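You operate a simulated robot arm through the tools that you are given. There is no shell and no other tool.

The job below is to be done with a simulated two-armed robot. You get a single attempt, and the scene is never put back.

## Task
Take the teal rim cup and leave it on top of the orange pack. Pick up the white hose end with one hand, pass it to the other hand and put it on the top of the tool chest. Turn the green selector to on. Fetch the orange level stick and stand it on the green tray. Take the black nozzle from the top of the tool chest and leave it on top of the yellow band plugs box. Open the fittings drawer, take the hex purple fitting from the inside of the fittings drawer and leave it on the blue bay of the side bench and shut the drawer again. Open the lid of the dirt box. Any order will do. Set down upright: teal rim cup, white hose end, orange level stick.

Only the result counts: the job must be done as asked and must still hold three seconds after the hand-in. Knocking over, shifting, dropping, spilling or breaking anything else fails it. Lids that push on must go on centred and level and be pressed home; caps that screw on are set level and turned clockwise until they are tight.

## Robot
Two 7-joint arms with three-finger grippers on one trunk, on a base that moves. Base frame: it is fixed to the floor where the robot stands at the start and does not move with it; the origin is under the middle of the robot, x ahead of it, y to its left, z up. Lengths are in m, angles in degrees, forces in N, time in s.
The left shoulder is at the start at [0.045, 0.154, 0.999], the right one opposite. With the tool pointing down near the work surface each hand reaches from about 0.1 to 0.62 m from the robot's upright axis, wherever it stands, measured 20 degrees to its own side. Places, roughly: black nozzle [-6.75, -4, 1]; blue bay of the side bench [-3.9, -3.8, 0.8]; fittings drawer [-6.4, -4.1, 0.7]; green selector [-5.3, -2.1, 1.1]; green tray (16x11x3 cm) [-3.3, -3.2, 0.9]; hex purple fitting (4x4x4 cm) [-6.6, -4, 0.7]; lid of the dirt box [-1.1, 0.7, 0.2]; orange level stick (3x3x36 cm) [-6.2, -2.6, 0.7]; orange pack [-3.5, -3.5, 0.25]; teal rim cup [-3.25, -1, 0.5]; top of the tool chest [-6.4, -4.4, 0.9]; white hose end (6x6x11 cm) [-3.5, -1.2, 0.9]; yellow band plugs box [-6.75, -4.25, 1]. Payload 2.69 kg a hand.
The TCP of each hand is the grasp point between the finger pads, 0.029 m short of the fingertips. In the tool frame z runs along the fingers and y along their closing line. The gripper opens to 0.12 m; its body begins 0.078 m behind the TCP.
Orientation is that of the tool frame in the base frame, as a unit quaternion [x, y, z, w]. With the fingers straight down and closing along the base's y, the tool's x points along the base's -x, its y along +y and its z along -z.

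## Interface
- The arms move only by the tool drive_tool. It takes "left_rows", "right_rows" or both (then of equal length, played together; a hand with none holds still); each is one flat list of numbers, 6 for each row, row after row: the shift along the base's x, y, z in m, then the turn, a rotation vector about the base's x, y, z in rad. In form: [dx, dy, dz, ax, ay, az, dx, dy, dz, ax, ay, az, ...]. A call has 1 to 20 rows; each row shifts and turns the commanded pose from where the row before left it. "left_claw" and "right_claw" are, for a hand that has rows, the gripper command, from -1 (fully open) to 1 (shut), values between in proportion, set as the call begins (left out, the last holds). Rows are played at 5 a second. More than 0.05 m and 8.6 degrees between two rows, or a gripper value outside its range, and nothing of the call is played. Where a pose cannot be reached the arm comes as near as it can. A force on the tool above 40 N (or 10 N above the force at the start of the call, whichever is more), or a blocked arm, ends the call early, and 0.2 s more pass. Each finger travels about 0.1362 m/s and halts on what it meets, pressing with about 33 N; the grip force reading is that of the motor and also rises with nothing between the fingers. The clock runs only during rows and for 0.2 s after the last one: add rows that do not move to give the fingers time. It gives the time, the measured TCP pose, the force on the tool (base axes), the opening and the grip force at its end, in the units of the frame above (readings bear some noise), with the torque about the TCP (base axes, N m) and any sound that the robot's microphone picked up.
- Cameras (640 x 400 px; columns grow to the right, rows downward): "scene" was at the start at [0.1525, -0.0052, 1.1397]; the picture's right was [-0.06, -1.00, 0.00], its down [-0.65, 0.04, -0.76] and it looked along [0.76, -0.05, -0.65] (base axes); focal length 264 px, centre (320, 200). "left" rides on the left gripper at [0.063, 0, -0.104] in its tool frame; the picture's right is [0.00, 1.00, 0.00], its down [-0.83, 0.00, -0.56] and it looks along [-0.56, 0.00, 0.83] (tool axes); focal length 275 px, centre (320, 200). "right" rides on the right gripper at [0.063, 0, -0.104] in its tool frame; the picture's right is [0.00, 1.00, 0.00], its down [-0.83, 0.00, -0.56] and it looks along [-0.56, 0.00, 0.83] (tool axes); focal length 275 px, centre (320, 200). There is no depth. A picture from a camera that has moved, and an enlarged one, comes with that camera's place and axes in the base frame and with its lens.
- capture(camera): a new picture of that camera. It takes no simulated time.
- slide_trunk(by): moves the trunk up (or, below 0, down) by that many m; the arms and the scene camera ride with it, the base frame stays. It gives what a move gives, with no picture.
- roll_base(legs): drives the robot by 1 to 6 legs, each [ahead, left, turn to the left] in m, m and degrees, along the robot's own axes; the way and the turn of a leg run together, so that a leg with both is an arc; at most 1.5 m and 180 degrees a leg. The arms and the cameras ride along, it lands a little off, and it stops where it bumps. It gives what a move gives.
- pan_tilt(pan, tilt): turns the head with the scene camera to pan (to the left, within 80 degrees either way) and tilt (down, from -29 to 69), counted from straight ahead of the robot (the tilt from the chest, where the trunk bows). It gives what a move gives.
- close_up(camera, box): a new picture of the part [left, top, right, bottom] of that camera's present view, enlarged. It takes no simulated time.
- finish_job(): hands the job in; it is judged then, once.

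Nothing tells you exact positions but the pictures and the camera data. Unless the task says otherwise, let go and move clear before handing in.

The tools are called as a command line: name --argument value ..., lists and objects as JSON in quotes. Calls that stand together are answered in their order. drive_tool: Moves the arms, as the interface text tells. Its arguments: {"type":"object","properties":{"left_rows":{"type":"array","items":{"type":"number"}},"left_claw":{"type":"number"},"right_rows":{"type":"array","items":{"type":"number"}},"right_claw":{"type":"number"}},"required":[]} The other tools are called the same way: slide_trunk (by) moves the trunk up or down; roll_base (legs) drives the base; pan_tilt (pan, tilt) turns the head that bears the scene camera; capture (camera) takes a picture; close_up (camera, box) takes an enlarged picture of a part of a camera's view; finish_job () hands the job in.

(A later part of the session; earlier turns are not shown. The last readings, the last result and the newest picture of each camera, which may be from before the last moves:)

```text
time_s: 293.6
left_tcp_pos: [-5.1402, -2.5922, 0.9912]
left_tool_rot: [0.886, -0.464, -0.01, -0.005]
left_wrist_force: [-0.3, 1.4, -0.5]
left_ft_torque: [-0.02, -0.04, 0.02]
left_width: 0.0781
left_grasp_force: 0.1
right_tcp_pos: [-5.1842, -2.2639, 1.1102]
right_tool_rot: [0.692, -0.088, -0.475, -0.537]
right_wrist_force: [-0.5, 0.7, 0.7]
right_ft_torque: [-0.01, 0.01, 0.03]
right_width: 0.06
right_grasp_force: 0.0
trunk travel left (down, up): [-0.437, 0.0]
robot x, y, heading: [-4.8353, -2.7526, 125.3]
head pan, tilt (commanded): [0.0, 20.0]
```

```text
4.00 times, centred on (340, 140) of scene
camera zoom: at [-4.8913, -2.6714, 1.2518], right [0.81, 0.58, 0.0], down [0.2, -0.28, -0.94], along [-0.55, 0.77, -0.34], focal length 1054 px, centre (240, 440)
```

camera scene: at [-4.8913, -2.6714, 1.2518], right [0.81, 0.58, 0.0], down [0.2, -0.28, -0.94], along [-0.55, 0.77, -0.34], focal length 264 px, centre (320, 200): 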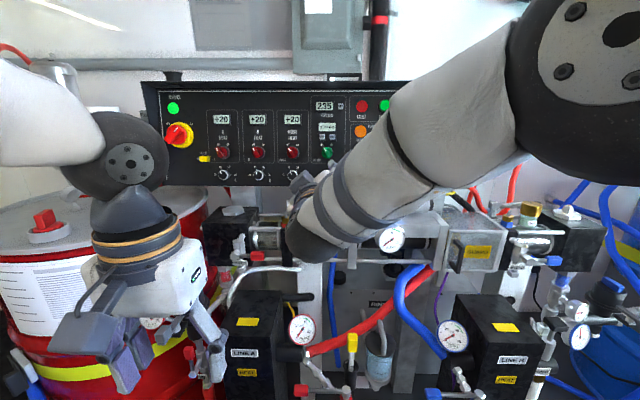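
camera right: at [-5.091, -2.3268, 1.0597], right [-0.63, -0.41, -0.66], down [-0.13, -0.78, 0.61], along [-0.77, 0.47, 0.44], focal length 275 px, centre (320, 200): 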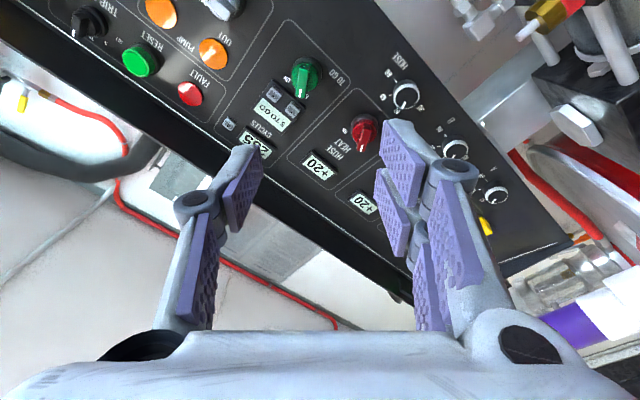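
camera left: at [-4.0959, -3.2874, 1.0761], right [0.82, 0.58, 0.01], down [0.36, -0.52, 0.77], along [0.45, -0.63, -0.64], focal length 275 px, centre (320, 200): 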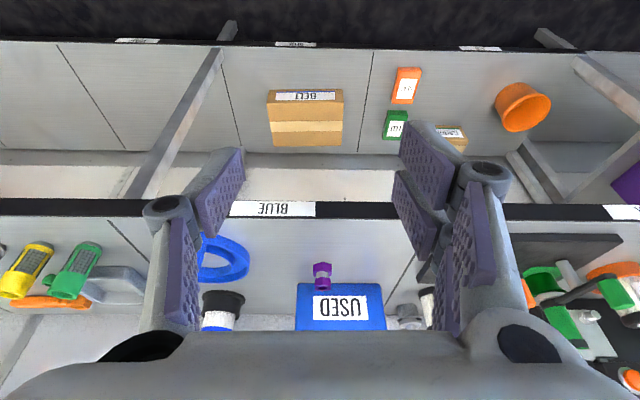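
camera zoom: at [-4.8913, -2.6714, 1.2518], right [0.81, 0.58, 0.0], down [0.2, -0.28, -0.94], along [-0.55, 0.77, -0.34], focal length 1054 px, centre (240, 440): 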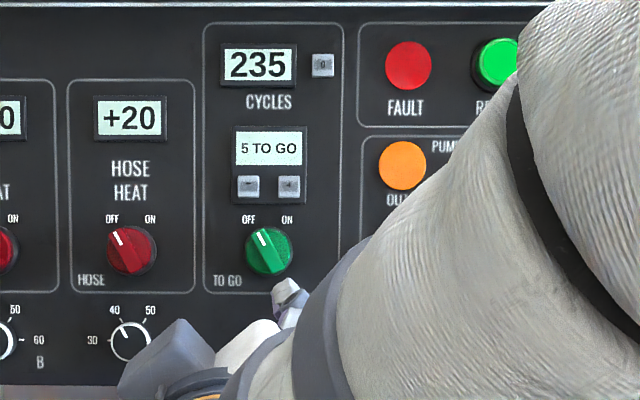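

The selector grip lies at about −35° (OFF), roughly square to my fingers. I shift 2 cm to line up with its axis, narrow the fingers and advance part way.

drive_tool --right_rows '[0.0159, 0.011, -0.0038, 0, 0, 0, -0.0225, 0.0331, 0.001, 0, 0, 0, -0.0225, 0.0331, 0.001, 0, 0, 0]' --right_claw 0.5

capture --camera "right"

```text
time_s: 294.4
left_tcp_pos: [-5.1412, -2.5931, 0.9901]
left_tool_rot: [0.886, -0.464, -0.009, -0.003]
left_wrist_force: [-1.2, 0.7, 0.3]
left_ft_torque: [-0.04, -0.01, -0.02]
left_width: 0.0781
left_grasp_force: 0.1
right_tcp_pos: [-5.2136, -2.1863, 1.1073]
right_tool_rot: [0.692, -0.088, -0.475, -0.536]
right_wrist_force: [-0.8, -0.3, -1.0]
right_ft_torque: [0.0, -0.02, -0.01]
right_width: 0.0301
right_grasp_force: 0.1
trunk travel left (down, up): [-0.437, 0.0]
robot x, y, heading: [-4.8358, -2.7476, 125.5]
head pan, tilt (commanded): [0.0, 20.0]
```

```text
taken
camera right: at [-5.1204, -2.2496, 1.0578], right [-0.63, -0.41, -0.66], down [-0.13, -0.78, 0.61], along [-0.77, 0.47, 0.44], focal length 275 px, centre (320, 200)
```

right: 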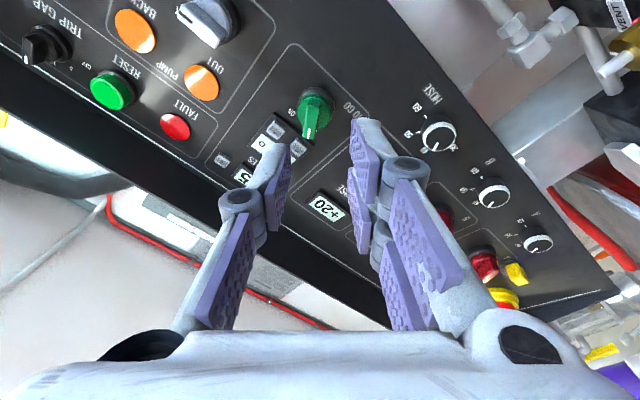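

close_up --camera "right" --box '[260, 60, 380, 160]'

close_up --camera "scene" --box '[250, 100, 390, 220]'

```text
4.00 times, centred on (320, 110) of right
camera zoom: at [-5.1204, -2.2496, 1.0578], right [-0.63, -0.41, -0.66], down [-0.13, -0.78, 0.61], along [-0.77, 0.47, 0.44], focal length 1101 px, centre (320, 560)
```

zoom: 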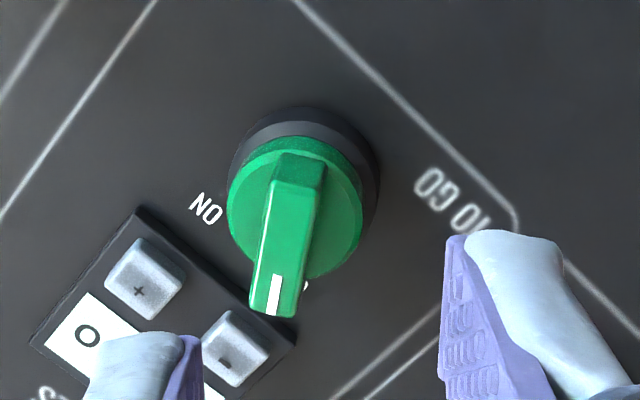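

```text
3.33 times, centred on (320, 160) of scene
camera zoom: at [-4.8914, -2.6713, 1.2517], right [0.81, 0.58, 0.0], down [0.2, -0.28, -0.94], along [-0.55, 0.77, -0.34], focal length 878 px, centre (320, 333)
```

zoom: 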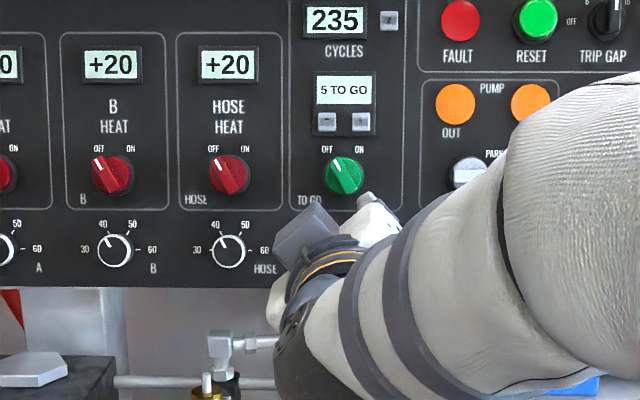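

The selector's axis is 1.2 cm off mine and its grip is turned 10° from my fingers. I correct both, then advance so that the fingertips straddle the grip.

drive_tool --right_rows '[-0.0039, -0.0031, 0.0117, -0.0491, 0.0722, 0.0023, 0, 0, 0, -0.0491, 0.0722, 0.0023, -0.0219, 0.0322, 0.001, 0, 0, 0, -0.0219, 0.0322, 0.001, 0, 0, 0]'

capture --camera "right"

```text
time_s: 295.4
left_tcp_pos: [-5.1401, -2.5923, 0.9908]
left_tool_rot: [0.886, -0.464, -0.01, -0.005]
left_wrist_force: [0.6, 0.1, -0.5]
left_ft_torque: [-0.01, 0.0, -0.01]
left_width: 0.078
left_grasp_force: 0.1
right_tcp_pos: [-5.2505, -2.1301, 1.1211]
right_tool_rot: [0.682, -0.148, -0.52, -0.493]
right_wrist_force: [0.2, 0.3, -0.3]
right_ft_torque: [-0.06, 0.01, 0.02]
right_width: 0.0299
right_grasp_force: 0.0
right hand out of reach, approached as far as the arm can: row 4
trunk travel left (down, up): [-0.437, 0.0]
robot x, y, heading: [-4.8375, -2.7469, 125.6]
head pan, tilt (commanded): [0.0, 20.0]
```

```text
taken
camera right: at [-5.165, -2.1982, 1.0638], right [-0.71, -0.47, -0.52], down [-0.04, -0.72, 0.69], along [-0.7, 0.51, 0.5], focal length 275 px, centre (320, 200)
```

right: 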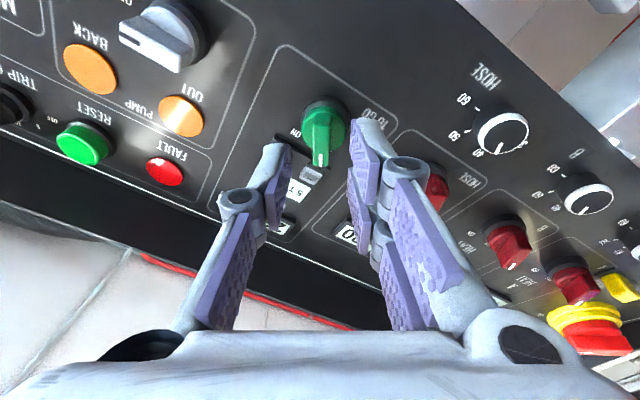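

roll_base --legs '[[0.035, 0, 0]]'

capture --camera "right"

close_up --camera "right" --box '[240, 60, 420, 220]'

```text
time_s: 296.3
left_tcp_pos: [-5.161, -2.5647, 0.9907]
left_tool_rot: [0.886, -0.464, -0.01, -0.005]
left_wrist_force: [0.3, 1.1, 0.1]
left_ft_torque: [-0.03, -0.02, -0.02]
left_width: 0.0777
left_grasp_force: 0.0
right_tcp_pos: [-5.2711, -2.102, 1.1221]
right_tool_rot: [0.681, -0.149, -0.519, -0.494]
right_wrist_force: [-0.1, 0.0, -1.2]
right_ft_torque: [0.07, 0.01, -0.04]
right_width: 0.0299
right_grasp_force: 0.1
trunk travel left (down, up): [-0.437, 0.0]
robot x, y, heading: [-4.8541, -2.7215, 125.4]
head pan, tilt (commanded): [0.0, 20.0]
```

```text
taken
camera right: at [-5.1855, -2.1704, 1.0646], right [-0.71, -0.47, -0.52], down [-0.04, -0.72, 0.69], along [-0.7, 0.51, 0.5], focal length 275 px, centre (320, 200)
```

right: 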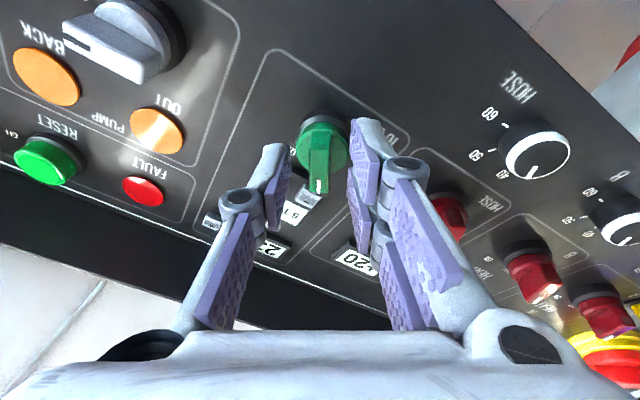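

```text
2.50 times, centred on (330, 140) of right
camera zoom: at [-5.1855, -2.1704, 1.0646], right [-0.71, -0.47, -0.52], down [-0.04, -0.72, 0.69], along [-0.7, 0.51, 0.5], focal length 688 px, centre (295, 350)
```

zoom: 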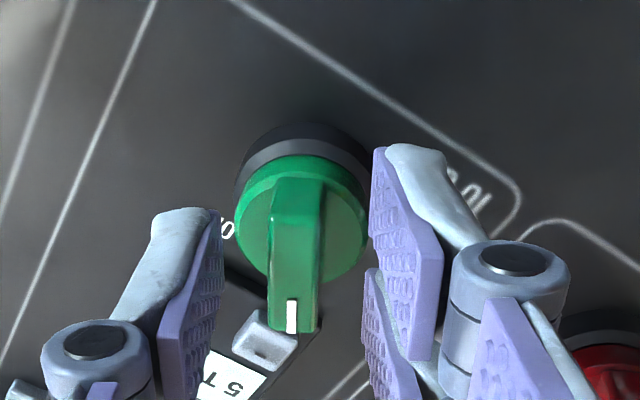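

Perfectly lined up. I advance the last 11 mm and close on the grip.

drive_tool --right_rows '[-0.0031, 0.0046, 0.0001, 0, 0, 0, -0.0031, 0.0046, 0.0001, 0, 0, 0]'

drive_tool --right_rows '[0, 0, 0, 0, 0, 0, 0, 0, 0, 0, 0, 0, 0, 0, 0, 0, 0, 0]' --right_claw 1

capture --camera "right"

```text
time_s: 296.9
left_tcp_pos: [-5.1615, -2.564, 0.991]
left_tool_rot: [0.886, -0.464, -0.01, -0.004]
left_wrist_force: [0.1, 0.8, -0.4]
left_ft_torque: [-0.02, -0.04, 0.0]
left_width: 0.0783
left_grasp_force: 0.2
right_tcp_pos: [-5.2703, -2.1038, 1.1218]
right_tool_rot: [0.681, -0.148, -0.519, -0.495]
right_wrist_force: [-0.1, -1.0, -0.4]
right_ft_torque: [0.01, -0.01, -0.01]
right_width: 0.0299
right_grasp_force: 0.0
right hand out of reach, approached as far as the arm can: row 1, 2
trunk travel left (down, up): [-0.437, 0.0]
robot x, y, heading: [-4.8542, -2.7223, 125.4]
head pan, tilt (commanded): [0.0, 20.0]
```

```text
time_s: 297.7
left_tcp_pos: [-5.1603, -2.5655, 0.9906]
left_tool_rot: [0.886, -0.464, -0.009, -0.004]
left_wrist_force: [0.0, 0.6, 0.4]
left_ft_torque: [-0.02, 0.0, 0.0]
left_width: 0.0781
left_grasp_force: 0.1
right_tcp_pos: [-5.271, -2.1023, 1.1235]
right_tool_rot: [0.681, -0.149, -0.519, -0.494]
right_wrist_force: [-0.1, -0.3, 0.9]
right_ft_torque: [-0.45, 0.51, 0.02]
right_width: 0.0114
right_grasp_force: 38.3
trunk travel left (down, up): [-0.437, 0.0]
robot x, y, heading: [-4.8564, -2.721, 125.7]
head pan, tilt (commanded): [0.0, 20.0]
```

```text
taken
camera right: at [-5.185, -2.1711, 1.0648], right [-0.71, -0.47, -0.52], down [-0.04, -0.72, 0.69], along [-0.7, 0.51, 0.5], focal length 275 px, centre (320, 200)
```

right: 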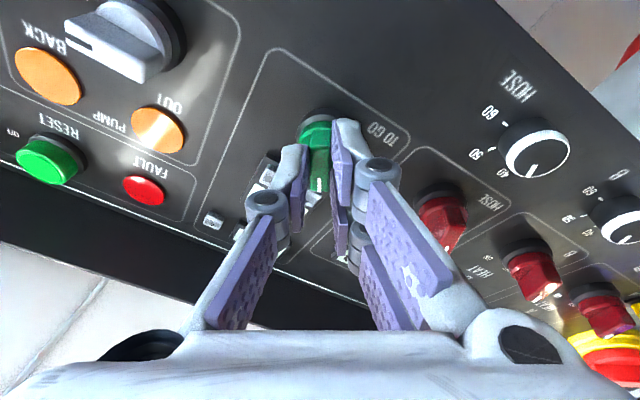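

It closed on the grip but only at the very tips. I reopen, roll 1 cm nearer, and close again for a better hold.

drive_tool --right_rows '[0, 0, 0, 0, 0, 0, 0, 0, 0, 0, 0, 0]' --right_claw 0.5

roll_base --legs '[[0.03, 0, 0]]'

close_up --camera "right" --box '[240, 60, 420, 220]'

```text
time_s: 298.3
left_tcp_pos: [-5.1599, -2.5647, 0.9912]
left_tool_rot: [0.886, -0.464, -0.009, -0.004]
left_wrist_force: [0.0, -0.3, 0.9]
left_ft_torque: [-0.02, 0.02, 0.01]
left_width: 0.0778
left_grasp_force: 0.2
right_tcp_pos: [-5.2712, -2.104, 1.1231]
right_tool_rot: [0.682, -0.147, -0.52, -0.494]
right_wrist_force: [0.2, -0.7, 0.2]
right_ft_torque: [-0.01, -0.01, 0.01]
right_width: 0.03
right_grasp_force: 0.1
trunk travel left (down, up): [-0.437, 0.0]
robot x, y, heading: [-4.8543, -2.7216, 125.5]
head pan, tilt (commanded): [0.0, 20.0]
```

```text
time_s: 299.1
left_tcp_pos: [-5.1687, -2.5524, 0.9912]
left_tool_rot: [0.886, -0.464, -0.011, -0.004]
left_wrist_force: [0.0, 0.2, 0.4]
left_ft_torque: [0.0, -0.02, -0.01]
left_width: 0.0782
left_grasp_force: 0.0
right_tcp_pos: [-5.2807, -2.0965, 1.1238]
right_tool_rot: [0.682, -0.145, -0.522, -0.491]
right_wrist_force: [11.6, -13.3, 1.9]
right_ft_torque: [0.04, 0.02, -0.24]
right_width: 0.0366
right_grasp_force: 2.5
trunk travel left (down, up): [-0.437, 0.0]
robot x, y, heading: [-4.864, -2.7124, 125.5]
head pan, tilt (commanded): [0.0, 20.0]
stopped in leg 1: the force on the tool passed its limit at 129 N (the readings are from after the stop); the commanded pose is now the measured one
```

```text
2.50 times, centred on (330, 140) of right
camera zoom: at [-5.1956, -2.1632, 1.0657], right [-0.71, -0.47, -0.52], down [-0.03, -0.72, 0.69], along [-0.7, 0.51, 0.5], focal length 688 px, centre (295, 350)
```

zoom: 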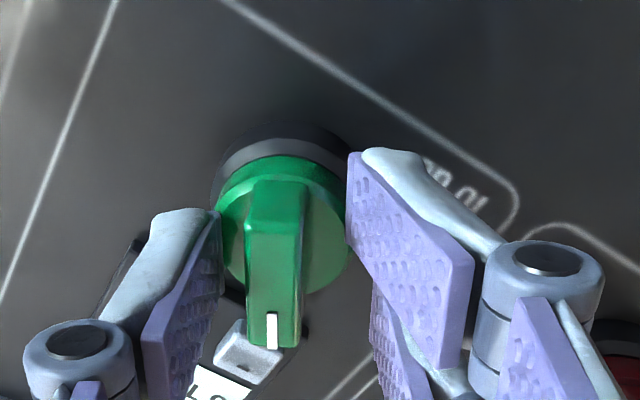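

I pushed slightly too far (the fingertips straddle the knob's body). I ease back 7 mm and close.

drive_tool --right_rows '[0.0039, -0.0058, -0.0002, 0, 0, 0, 0, 0, 0, 0, 0, 0]'

close_up --camera "right" --box '[240, 60, 420, 220]'

```text
time_s: 299.7
left_tcp_pos: [-5.17, -2.5512, 0.99]
left_tool_rot: [0.886, -0.464, -0.011, -0.003]
left_wrist_force: [-0.3, 0.0, 1.4]
left_ft_torque: [0.01, 0.0, -0.02]
left_width: 0.0781
left_grasp_force: 0.1
right_tcp_pos: [-5.2789, -2.0997, 1.1209]
right_tool_rot: [0.683, -0.146, -0.521, -0.491]
right_wrist_force: [0.6, 0.3, 0.5]
right_ft_torque: [-0.05, 0.01, -0.02]
right_width: 0.0299
right_grasp_force: 0.0
trunk travel left (down, up): [-0.437, 0.0]
robot x, y, heading: [-4.8687, -2.7079, 125.5]
head pan, tilt (commanded): [0.0, 20.0]
```

```text
2.50 times, centred on (330, 140) of right
camera zoom: at [-5.1928, -2.1662, 1.0627], right [-0.71, -0.47, -0.52], down [-0.03, -0.72, 0.7], along [-0.71, 0.51, 0.49], focal length 688 px, centre (295, 350)
```

zoom: 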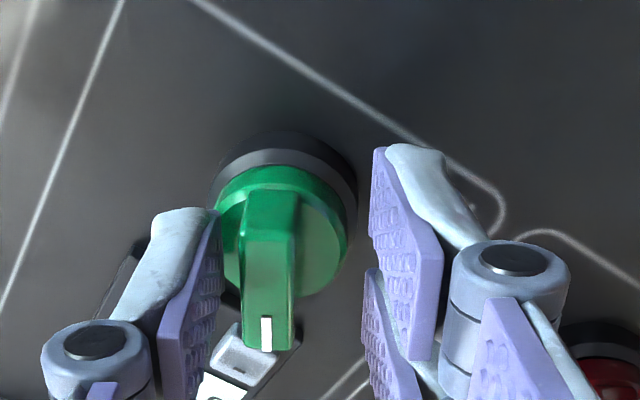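

drive_tool --right_rows '[0.0028, 0.0019, 0.0021, 0, 0, 0, -0.002, 0.003, 0, 0, 0, 0]'

drive_tool --right_rows '[0, 0, 0, 0, 0, 0, 0, 0, 0, 0, 0, 0, 0, 0, 0, 0, 0, 0]' --right_claw 1

close_up --camera "right" --box '[240, 60, 420, 220]'

```text
time_s: 300.3
left_tcp_pos: [-5.1696, -2.5518, 0.991]
left_tool_rot: [0.886, -0.463, -0.009, -0.004]
left_wrist_force: [1.3, -0.4, 0.3]
left_ft_torque: [-0.03, 0.02, -0.02]
left_width: 0.0781
left_grasp_force: 0.0
right_tcp_pos: [-5.2781, -2.095, 1.1223]
right_tool_rot: [0.684, -0.145, -0.521, -0.49]
right_wrist_force: [0.2, 0.3, 0.2]
right_ft_torque: [0.02, -0.01, 0.02]
right_width: 0.0298
right_grasp_force: 0.1
trunk travel left (down, up): [-0.437, 0.0]
robot x, y, heading: [-4.8615, -2.7107, 125.5]
head pan, tilt (commanded): [0.0, 20.0]
```

```text
time_s: 301.1
left_tcp_pos: [-5.1675, -2.5536, 0.9916]
left_tool_rot: [0.885, -0.464, -0.011, -0.005]
left_wrist_force: [0.0, -0.3, 0.4]
left_ft_torque: [0.02, -0.01, 0.01]
left_width: 0.0782
left_grasp_force: 0.0
right_tcp_pos: [-5.2759, -2.0973, 1.1234]
right_tool_rot: [0.683, -0.146, -0.521, -0.491]
right_wrist_force: [19.6, -21.3, -6.9]
right_ft_torque: [-1.11, 0.29, 0.05]
right_width: 0.0116
right_grasp_force: 38.7
trunk travel left (down, up): [-0.437, 0.0]
robot x, y, heading: [-4.867, -2.7086, 125.5]
head pan, tilt (commanded): [0.0, 20.0]
```

```text
2.50 times, centred on (330, 140) of right
camera zoom: at [-5.1904, -2.1637, 1.066], right [-0.71, -0.47, -0.52], down [-0.03, -0.72, 0.7], along [-0.7, 0.51, 0.5], focal length 688 px, centre (295, 350)
```

zoom: 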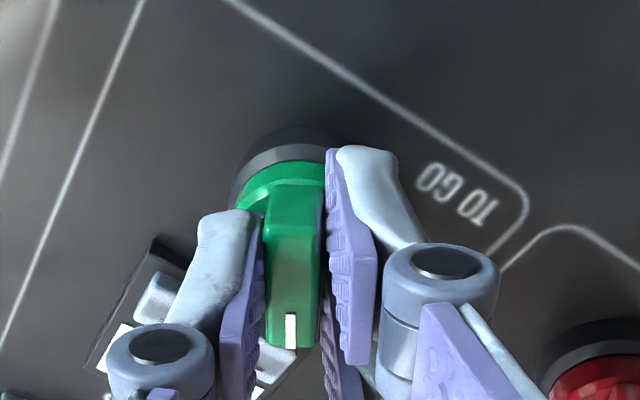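

A firm hold on the grip. I turn it clockwise about the tool axis, 60° in small steps.

drive_tool --right_rows '[0.0011, -0.0017, 0, -0.0733, 0.1084, 0.0037, 0, 0, 0, -0.0733, 0.1084, 0.0037, 0, 0, 0, -0.0733, 0.1084, 0.0037, 0, 0, 0, -0.0733, 0.1084, 0.0037, 0, 0, 0, -0.0733, 0.1084, 0.0037, 0, 0, 0, -0.0733, 0.1084, 0.0037, 0, 0, 0, -0.0733, 0.1084, 0.0037, 0, 0, 0, -0.0733, 0.1084, 0.0037]'

capture --camera "right"

close_up --camera "scene" --box '[250, 80, 390, 200]'

```text
time_s: 302.9
left_tcp_pos: [-5.1718, -2.5522, 0.9903]
left_tool_rot: [0.886, -0.463, -0.009, -0.005]
left_wrist_force: [-0.7, -0.6, -0.3]
left_ft_torque: [-0.03, 0.02, -0.01]
left_width: 0.0777
left_grasp_force: 0.0
right_tcp_pos: [-5.2777, -2.0981, 1.1232]
right_tool_rot: [-0.515, 0.466, 0.7, 0.167]
right_wrist_force: [-5.6, -3.4, 2.4]
right_ft_torque: [0.47, 0.06, -0.79]
right_width: 0.0125
right_grasp_force: 39.0
trunk travel left (down, up): [-0.437, 0.0]
robot x, y, heading: [-4.8649, -2.7095, 125.5]
head pan, tilt (commanded): [0.0, 20.0]
```

```text
taken
camera right: at [-5.2447, -2.1997, 1.0632], right [-0.71, -0.51, 0.48], down [0.66, -0.25, 0.71], along [-0.24, 0.82, 0.52], focal length 275 px, centre (320, 200)
```

right: 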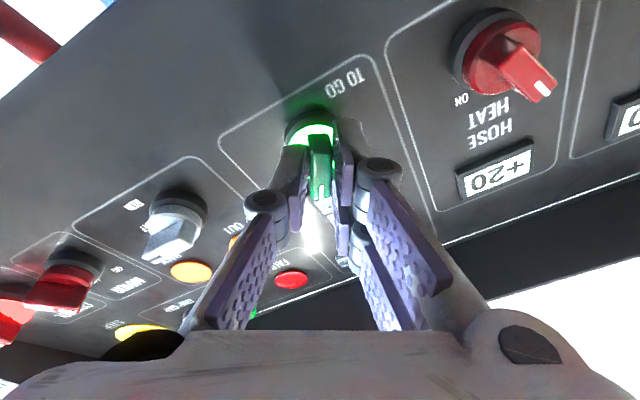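

```text
3.33 times, centred on (320, 140) of scene
camera zoom: at [-4.9212, -2.6315, 1.2519], right [0.81, 0.58, 0.0], down [0.2, -0.28, -0.94], along [-0.55, 0.77, -0.34], focal length 878 px, centre (320, 400)
```

zoom: 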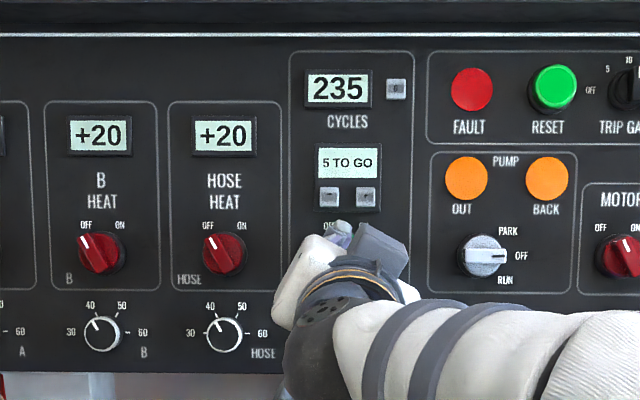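

close_up --camera "right" --box '[220, 60, 460, 260]'

```text
2.00 times, centred on (340, 160) of right
camera zoom: at [-5.2447, -2.1997, 1.0632], right [-0.71, -0.51, 0.48], down [0.66, -0.25, 0.71], along [-0.24, 0.82, 0.52], focal length 551 px, centre (280, 280)
```

zoom: 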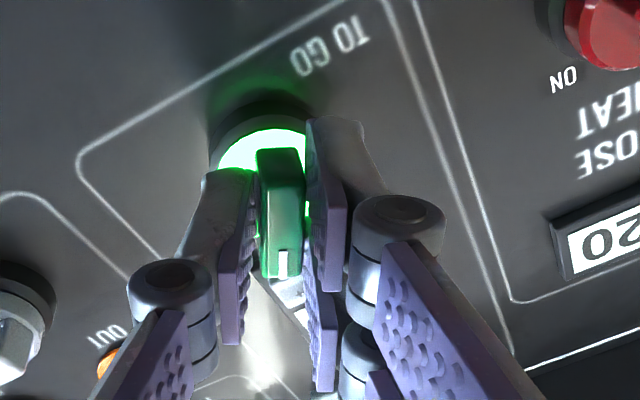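

The selector is lit green. I turn a few degrees more to make sure it sits against its ON position.

drive_tool --right_rows '[0, 0, 0, -0.0489, 0.0723, 0.0024, 0, 0, 0, -0.0489, 0.0723, 0.0024]'

close_up --camera "right" --box '[220, 60, 460, 260]'

```text
time_s: 303.5
left_tcp_pos: [-5.1704, -2.5527, 0.9903]
left_tool_rot: [0.886, -0.463, -0.011, -0.005]
left_wrist_force: [0.0, -0.2, 0.2]
left_ft_torque: [-0.03, 0.03, -0.04]
left_width: 0.078
left_grasp_force: 0.1
right_tcp_pos: [-5.2776, -2.0987, 1.1236]
right_tool_rot: [-0.472, 0.508, 0.712, 0.106]
right_wrist_force: [-4.7, -3.7, 4.4]
right_ft_torque: [0.97, -1.05, -0.29]
right_width: 0.0154
right_grasp_force: 40.8
trunk travel left (down, up): [-0.437, 0.0]
robot x, y, heading: [-4.8637, -2.7083, 125.6]
head pan, tilt (commanded): [0.0, 20.0]
```

```text
2.00 times, centred on (340, 160) of right
camera zoom: at [-5.252, -2.2057, 1.0696], right [-0.63, -0.46, 0.62], down [0.75, -0.19, 0.63], along [-0.18, 0.87, 0.47], focal length 551 px, centre (280, 280)
```

zoom: 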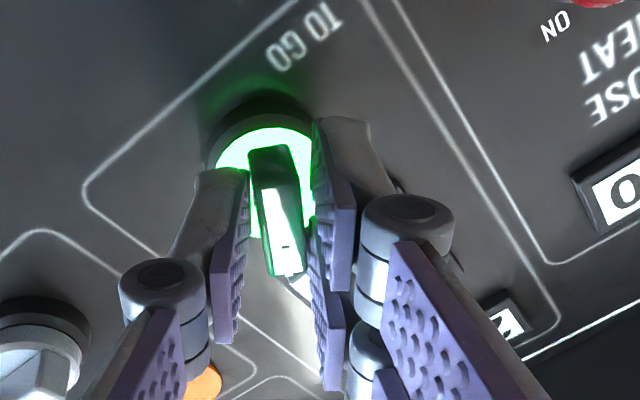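

It's against its stop at ON. I open the fingers and withdraw.

drive_tool --right_rows '[0, 0, 0, 0, 0, 0, 0, 0, 0, 0, 0, 0, 0.0112, -0.0166, -0.0005, 0, 0, 0, 0.0224, -0.0331, -0.001, 0, 0, 0, 0.0224, -0.0331, -0.001, 0, 0, 0]' --right_claw 0.4

capture --camera "right"

capture --camera "scene"

```text
time_s: 304.7
left_tcp_pos: [-5.1695, -2.5516, 0.9908]
left_tool_rot: [0.886, -0.464, -0.011, -0.005]
left_wrist_force: [0.6, 0.0, 0.0]
left_ft_torque: [0.05, 0.02, 0.0]
left_width: 0.0779
left_grasp_force: 0.1
right_tcp_pos: [-5.2209, -2.1789, 1.1216]
right_tool_rot: [-0.472, 0.508, 0.713, 0.105]
right_wrist_force: [0.4, -0.9, 0.3]
right_ft_torque: [0.0, 0.02, 0.01]
right_width: 0.0359
right_grasp_force: 0.0
trunk travel left (down, up): [-0.437, 0.0]
robot x, y, heading: [-4.8648, -2.7065, 125.3]
head pan, tilt (commanded): [0.0, 20.0]
```

```text
taken
camera right: at [-5.1945, -2.2873, 1.0668], right [-0.63, -0.46, 0.62], down [0.76, -0.19, 0.63], along [-0.18, 0.87, 0.47], focal length 275 px, centre (320, 200)
```

right: 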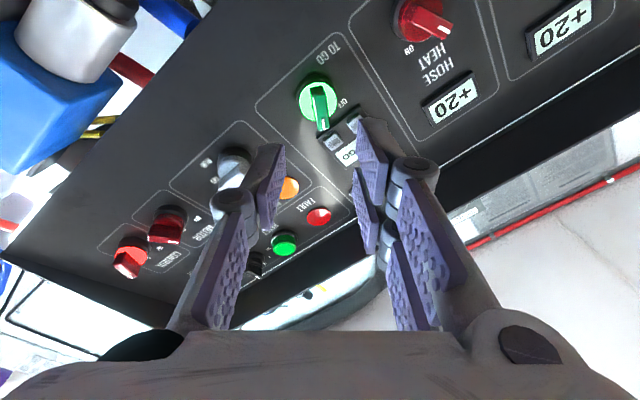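

```text
taken
camera scene: at [-4.9201, -2.6313, 1.2519], right [0.81, 0.58, 0.0], down [0.2, -0.28, -0.94], along [-0.55, 0.77, -0.34], focal length 264 px, centre (320, 200)
```

scene: 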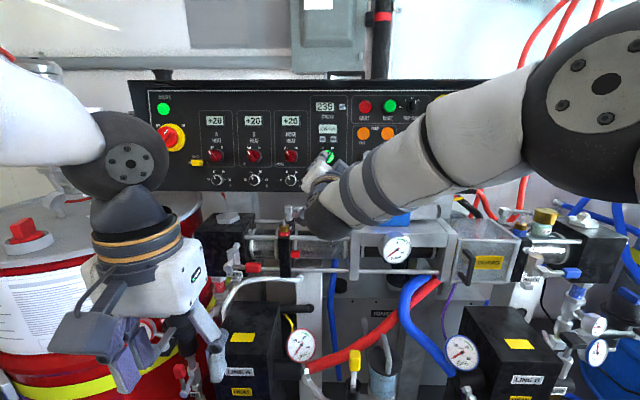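

The selector stays lit at ON. Now the level stick: I back off and move along the aisle to look for it.

roll_base --legs '[[-0.45, 0, 0], [0, 0.9, 0]]'

pan_tilt --pan 0 --tilt 30

capture --camera "scene"

```text
time_s: 314.3
left_tcp_pos: [-5.6433, -3.435, 0.9908]
left_tool_rot: [0.883, -0.468, -0.01, -0.005]
left_wrist_force: [0.3, 0.3, 0.5]
left_ft_torque: [-0.02, 0.01, -0.01]
left_width: 0.0779
left_grasp_force: 0.1
right_tcp_pos: [-5.6904, -3.062, 1.1211]
right_tool_rot: [-0.47, 0.511, 0.712, 0.108]
right_wrist_force: [0.3, -0.7, -0.1]
right_ft_torque: [-0.02, -0.01, 0.03]
right_width: 0.0358
right_grasp_force: 0.1
trunk travel left (down, up): [-0.437, 0.0]
robot x, y, heading: [-5.3421, -3.596, 125.0]
head pan, tilt (commanded): [0.0, 20.0]
```

```text
time_s: 315.0
left_tcp_pos: [-5.6432, -3.4358, 0.991]
left_tool_rot: [0.883, -0.469, -0.008, -0.004]
left_wrist_force: [-0.1, -0.5, -0.2]
left_ft_torque: [-0.01, -0.03, -0.02]
left_width: 0.0781
left_grasp_force: 0.0
right_tcp_pos: [-5.6899, -3.062, 1.12]
right_tool_rot: [-0.469, 0.512, 0.711, 0.109]
right_wrist_force: [-0.6, -0.2, -0.4]
right_ft_torque: [-0.01, 0.01, -0.02]
right_width: 0.0361
right_grasp_force: 0.1
trunk travel left (down, up): [-0.437, 0.0]
robot x, y, heading: [-5.3379, -3.593, 124.7]
head pan, tilt (commanded): [0.0, 30.0]
```

```text
taken
camera scene: at [-5.3933, -3.519, 1.2358], right [0.82, 0.57, 0.0], down [0.29, -0.41, -0.87], along [-0.5, 0.71, -0.5], focal length 264 px, centre (320, 200)
```

scene: 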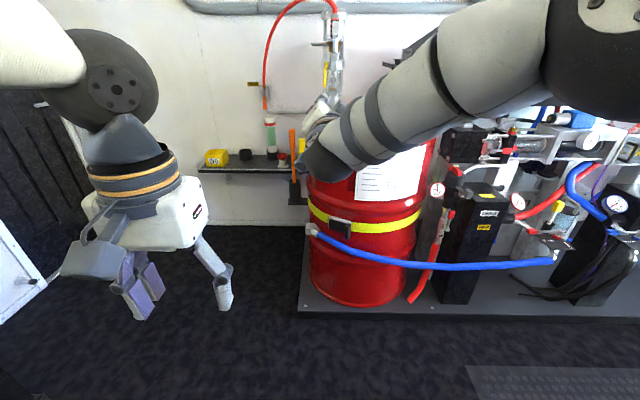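

close_up --camera "scene" --box '[180, 80, 330, 230]'

```text
2.67 times, centred on (255, 155) of scene
camera zoom: at [-5.3933, -3.519, 1.2358], right [0.82, 0.57, 0.0], down [0.29, -0.41, -0.87], along [-0.5, 0.71, -0.5], focal length 703 px, centre (493, 320)
```

zoom: 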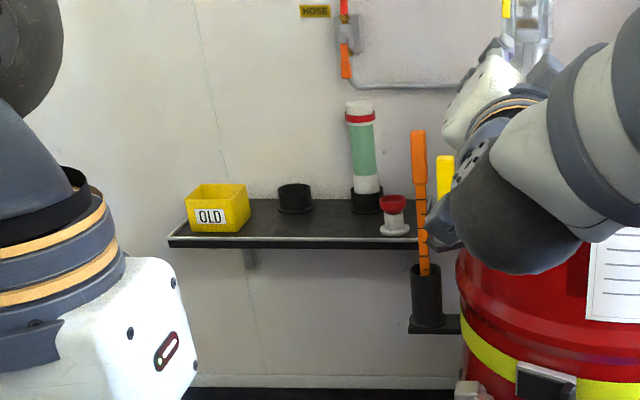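

The orange stick stands in a black holder at the right end of a wall shelf, with a yellow one beside it. I move closer and to the left.

roll_base --legs '[[0, 0.25, 0], [0.45, 0, 0]]'

drive_tool --right_rows '[0.01, -0.015, -0.02, 0.0758, -0.1088, -0.0036, 0.01, -0.015, -0.02, 0.0758, -0.1088, -0.0036, 0.01, -0.015, -0.02, 0.0758, -0.1088, -0.0036, 0.01, -0.015, -0.02, 0.0758, -0.1088, -0.0036, 0.01, -0.015, -0.02, 0.0758, -0.1088, -0.0036, 0.01, -0.015, -0.02, 0.0758, -0.1088, -0.0036, 0.01, -0.015, -0.02, 0.0758, -0.1088, -0.0036]'

capture --camera "scene"

capture --camera "right"

```text
time_s: 319.9
left_tcp_pos: [-6.1053, -3.207, 0.9901]
left_tool_rot: [0.883, -0.47, -0.01, -0.004]
left_wrist_force: [0.2, -0.1, -0.6]
left_ft_torque: [-0.02, -0.01, 0.02]
left_width: 0.078
left_grasp_force: 0.1
right_tcp_pos: [-6.1498, -2.8331, 1.12]
right_tool_rot: [-0.468, 0.512, 0.712, 0.11]
right_wrist_force: [0.4, 0.4, 0.5]
right_ft_torque: [0.01, -0.02, -0.01]
right_width: 0.036
right_grasp_force: 0.1
trunk travel left (down, up): [-0.437, 0.0]
robot x, y, heading: [-5.8012, -3.3697, 124.8]
head pan, tilt (commanded): [0.0, 30.0]
```

```text
time_s: 321.5
left_tcp_pos: [-6.1057, -3.2063, 0.9913]
left_tool_rot: [0.882, -0.47, -0.01, -0.004]
left_wrist_force: [-0.2, -0.1, 0.2]
left_ft_torque: [-0.01, -0.03, 0.04]
left_width: 0.078
left_grasp_force: 0.1
right_tcp_pos: [-6.0778, -2.935, 0.9829]
right_tool_rot: [0.643, -0.246, -0.594, -0.416]
right_wrist_force: [0.2, 1.0, -1.1]
right_ft_torque: [-0.01, 0.01, 0.03]
right_width: 0.036
right_grasp_force: 0.1
trunk travel left (down, up): [-0.437, 0.0]
robot x, y, heading: [-5.8036, -3.3696, 124.5]
head pan, tilt (commanded): [0.0, 30.0]
```

```text
taken
camera scene: at [-5.8549, -3.2923, 1.2357], right [0.82, 0.57, 0.0], down [0.28, -0.41, -0.87], along [-0.49, 0.71, -0.5], focal length 264 px, centre (320, 200)
```

scene: 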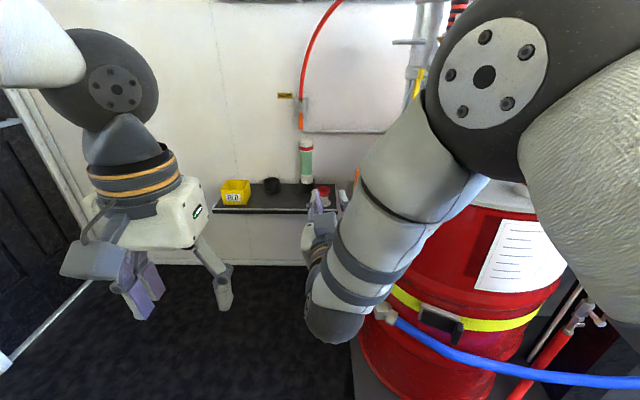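

```text
taken
camera right: at [-6.0086, -3.0118, 0.9151], right [-0.81, -0.53, -0.25], down [0.16, -0.61, 0.78], along [-0.56, 0.59, 0.58], focal length 275 px, centre (320, 200)
```

right: 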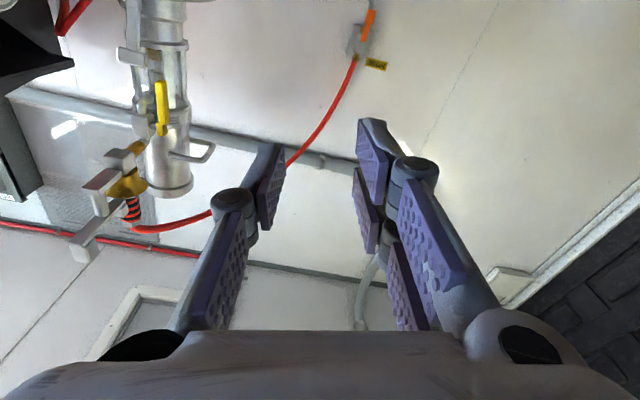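

capture --camera "left"

drive_tool --right_rows '[0.0, 0.0, -0.03, -0.0693, 0.1025, 0.006, 0, 0, -0.03, -0.0693, 0.1025, 0.006, 0, 0, -0.03, 0, 0, 0, 0, 0, -0.02, 0, 0, 0]'

capture --camera "right"

capture --camera "scene"

```text
taken
camera left: at [-6.0683, -3.2622, 1.0931], right [-0.83, -0.55, 0.0], down [-0.45, 0.68, 0.57], along [-0.32, 0.48, -0.82], focal length 275 px, centre (320, 200)
```

left: 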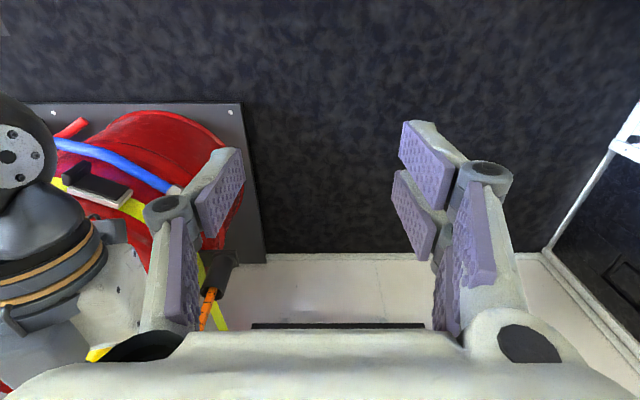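

```text
time_s: 322.5
left_tcp_pos: [-6.105, -3.2084, 0.991]
left_tool_rot: [0.882, -0.471, -0.01, -0.004]
left_wrist_force: [0.4, -0.5, 0.5]
left_ft_torque: [0.0, 0.02, -0.02]
left_width: 0.078
left_grasp_force: 0.1
right_tcp_pos: [-6.0788, -2.9392, 0.8691]
right_tool_rot: [-0.61, 0.319, 0.641, 0.34]
right_wrist_force: [-0.4, -0.8, -0.7]
right_ft_torque: [0.02, 0.0, -0.05]
right_width: 0.0362
right_grasp_force: 0.1
trunk travel left (down, up): [-0.437, 0.0]
robot x, y, heading: [-5.8053, -3.3654, 124.7]
head pan, tilt (commanded): [0.0, 30.0]
```

```text
taken
camera right: at [-6.0221, -3.0232, 0.7994], right [-0.82, -0.57, -0.01], down [0.33, -0.5, 0.8], along [-0.46, 0.66, 0.6], focal length 275 px, centre (320, 200)
```

right: 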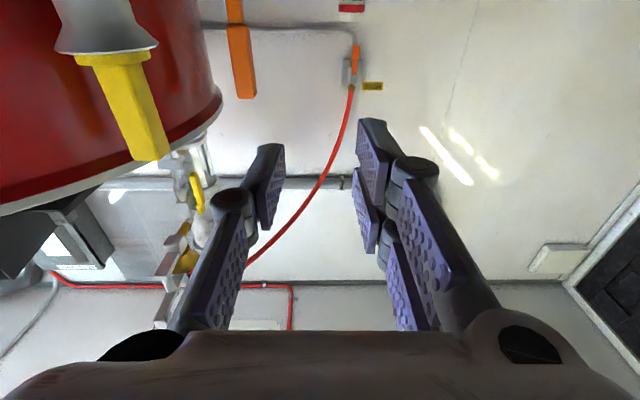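

```text
taken
camera scene: at [-5.8549, -3.2924, 1.2357], right [0.82, 0.57, 0.0], down [0.28, -0.41, -0.87], along [-0.49, 0.71, -0.5], focal length 264 px, centre (320, 200)
```

scene: 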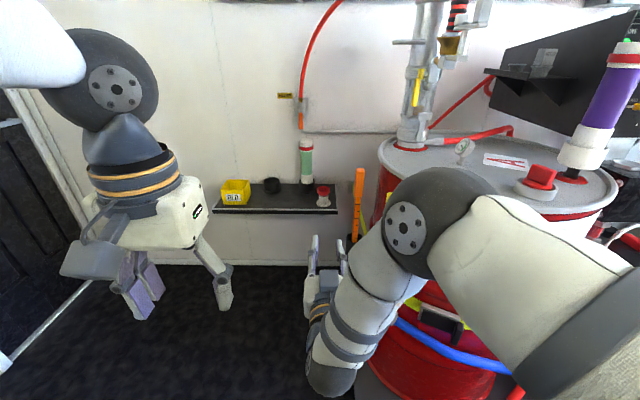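

The stick is just left-behind the red drum, so I must come in diagonally from the left. I move left, turn right 40°, and approach.

roll_base --legs '[[0, 0.35, 0], [0, 0, -40], [0.1, 0.17, 0]]'

capture --camera "scene"

capture --camera "right"

```text
time_s: 329.1
left_tcp_pos: [-6.3744, -3.1304, 0.9909]
left_tool_rot: [-0.665, 0.747, 0.008, 0.007]
left_wrist_force: [0.1, 0.0, 1.2]
left_ft_torque: [0.0, -0.03, 0.04]
left_width: 0.0778
left_grasp_force: 0.0
right_tcp_pos: [-6.1805, -2.9439, 0.8692]
right_tool_rot: [-0.462, 0.51, 0.484, 0.54]
right_wrist_force: [-0.1, 0.3, 0.4]
right_ft_torque: [-0.04, 0.02, -0.02]
right_width: 0.036
right_grasp_force: 0.1
trunk travel left (down, up): [-0.437, 0.0]
robot x, y, heading: [-6.2422, -3.4492, 84.1]
head pan, tilt (commanded): [0.0, 30.0]
```

```text
taken
camera scene: at [-6.2387, -3.3581, 1.2357], right [0.99, -0.1, 0.0], down [-0.05, -0.5, -0.87], along [0.09, 0.86, -0.5], focal length 264 px, centre (320, 200)
```

scene: 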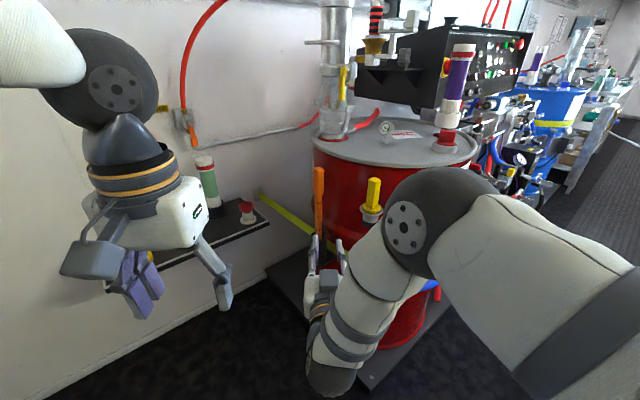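

```text
taken
camera right: at [-6.19, -3.0447, 0.7998], right [-0.99, 0.1, -0.01], down [-0.07, -0.59, 0.8], along [0.08, 0.8, 0.6], focal length 275 px, centre (320, 200)
```

right: 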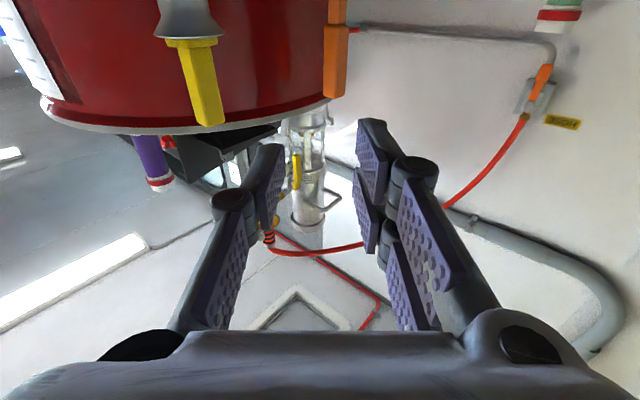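

close_up --camera "scene" --box '[260, 140, 400, 290]'

close_up --camera "right" --box '[160, 0, 400, 150]'

```text
2.67 times, centred on (330, 215) of scene
camera zoom: at [-6.2387, -3.3581, 1.2357], right [0.99, -0.1, 0.0], down [-0.05, -0.5, -0.87], along [0.09, 0.86, -0.5], focal length 703 px, centre (293, 160)
```

zoom: 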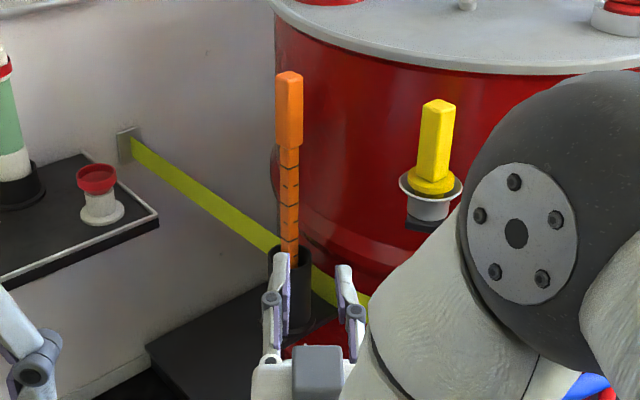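

```text
2.67 times, centred on (280, 75) of right
camera zoom: at [-6.19, -3.0447, 0.7998], right [-0.99, 0.1, -0.01], down [-0.07, -0.59, 0.8], along [0.08, 0.8, 0.6], focal length 734 px, centre (427, 533)
```

zoom: 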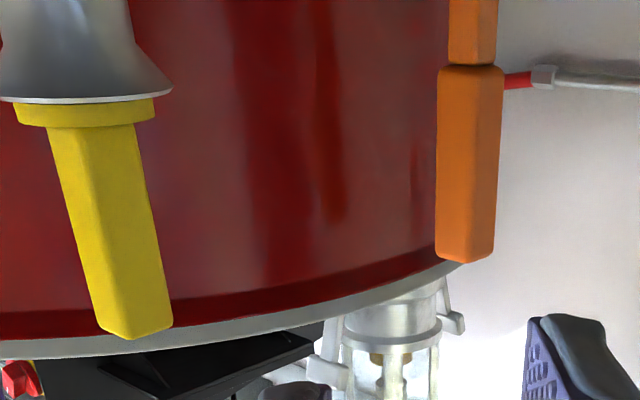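

The stick's 3 cm square handle spans about z 0.83–0.92 at [-6.166, -2.626]. I roll 16 cm forward, open the fingers to 6 cm and check.

roll_base --legs '[[0.16, 0, 0]]'

drive_tool --right_rows '[-0.018, 0.002, 0.005, 0, 0, 0, 0, 0, 0, 0, 0, 0]' --right_claw -0.1

capture --camera "right"

capture --camera "scene"

```text
time_s: 330.6
left_tcp_pos: [-6.3564, -2.9736, 0.99]
left_tool_rot: [-0.665, 0.747, 0.008, 0.007]
left_wrist_force: [-0.4, -0.4, 0.3]
left_ft_torque: [-0.05, 0.0, 0.01]
left_width: 0.0779
left_grasp_force: 0.1
right_tcp_pos: [-6.1627, -2.7846, 0.8679]
right_tool_rot: [-0.463, 0.511, 0.484, 0.539]
right_wrist_force: [-0.4, -0.7, 0.3]
right_ft_torque: [0.02, -0.03, 0.02]
right_width: 0.036
right_grasp_force: 0.0
trunk travel left (down, up): [-0.437, 0.0]
robot x, y, heading: [-6.2296, -3.2933, 84.4]
head pan, tilt (commanded): [0.0, 30.0]
```

```text
time_s: 331.2
left_tcp_pos: [-6.3569, -2.9725, 0.991]
left_tool_rot: [-0.664, 0.747, 0.007, 0.008]
left_wrist_force: [-0.4, -0.4, 0.2]
left_ft_torque: [0.03, 0.01, 0.0]
left_width: 0.078
left_grasp_force: 0.1
right_tcp_pos: [-6.182, -2.7838, 0.8739]
right_tool_rot: [-0.462, 0.511, 0.484, 0.54]
right_wrist_force: [0.6, 0.1, 0.1]
right_ft_torque: [-0.01, -0.01, 0.02]
right_width: 0.0659
right_grasp_force: 0.0
trunk travel left (down, up): [-0.437, 0.0]
robot x, y, heading: [-6.2322, -3.2954, 84.4]
head pan, tilt (commanded): [0.0, 30.0]
```

```text
taken
camera right: at [-6.1916, -2.8844, 0.8047], right [-0.99, 0.1, -0.01], down [-0.07, -0.59, 0.8], along [0.08, 0.8, 0.6], focal length 275 px, centre (320, 200)
```

right: 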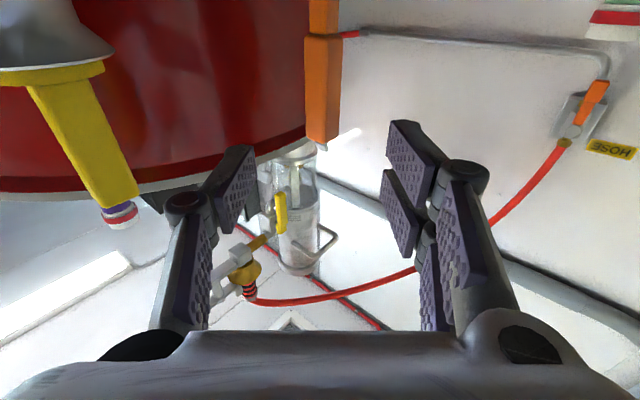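

```text
taken
camera scene: at [-6.2221, -3.2001, 1.2357], right [0.99, -0.1, 0.0], down [-0.05, -0.5, -0.87], along [0.09, 0.86, -0.5], focal length 264 px, centre (320, 200)
```

scene: 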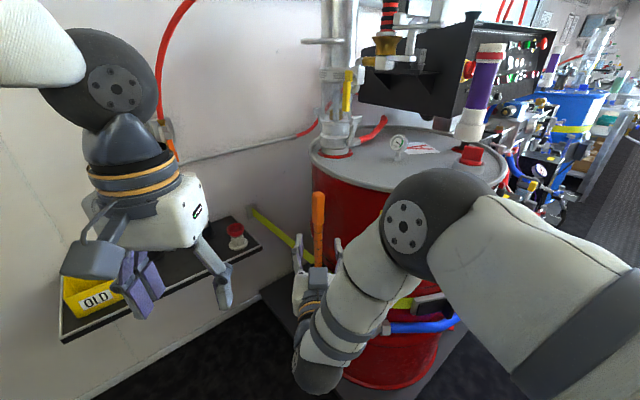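

Alignment is good; the drum is only a few cm to the right, so I narrow the opening a little and advance 15 cm.

drive_tool --right_rows '[0.0052, 0.0488, 0, 0, 0, 0, 0.0052, 0.0488, 0, 0, 0, 0, 0.005, 0.048, 0, 0, 0, 0]' --right_claw 0.08

capture --camera "right"

close_up --camera "scene" --box '[260, 160, 400, 300]'

```text
time_s: 332.0
left_tcp_pos: [-6.3575, -2.9728, 0.9907]
left_tool_rot: [-0.665, 0.746, 0.008, 0.008]
left_wrist_force: [0.8, -0.5, -0.2]
left_ft_torque: [0.0, -0.02, -0.01]
left_width: 0.0781
left_grasp_force: 0.0
right_tcp_pos: [-6.1667, -2.6362, 0.8723]
right_tool_rot: [-0.464, 0.511, 0.483, 0.538]
right_wrist_force: [-0.7, -0.2, 1.2]
right_ft_torque: [-0.01, -0.01, 0.01]
right_width: 0.0552
right_grasp_force: 0.1
trunk travel left (down, up): [-0.437, 0.0]
robot x, y, heading: [-6.2306, -3.2889, 84.0]
head pan, tilt (commanded): [0.0, 30.0]
```

```text
taken
camera right: at [-6.1758, -2.7384, 0.8037], right [-0.99, 0.1, -0.01], down [-0.07, -0.59, 0.8], along [0.08, 0.8, 0.6], focal length 275 px, centre (320, 200)
```

right: 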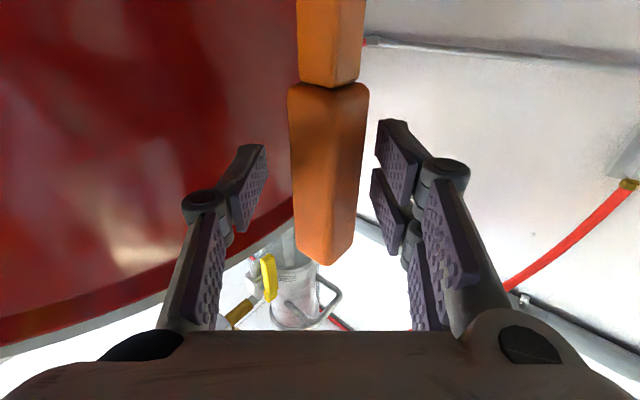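

```text
2.86 times, centred on (330, 230) of scene
camera zoom: at [-6.2221, -3.1995, 1.2356], right [0.99, -0.1, 0.0], down [-0.05, -0.5, -0.87], along [0.09, 0.86, -0.5], focal length 753 px, centre (291, 114)
```

zoom: 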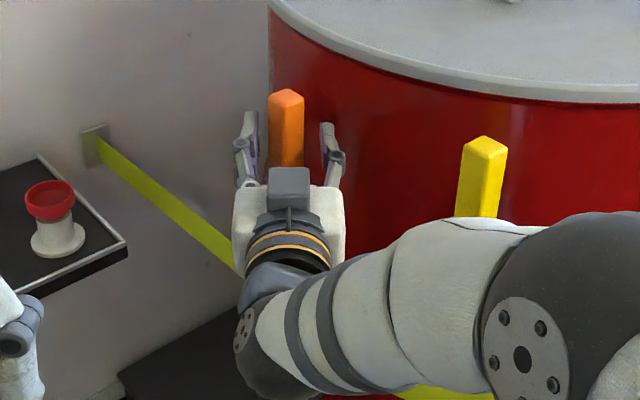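

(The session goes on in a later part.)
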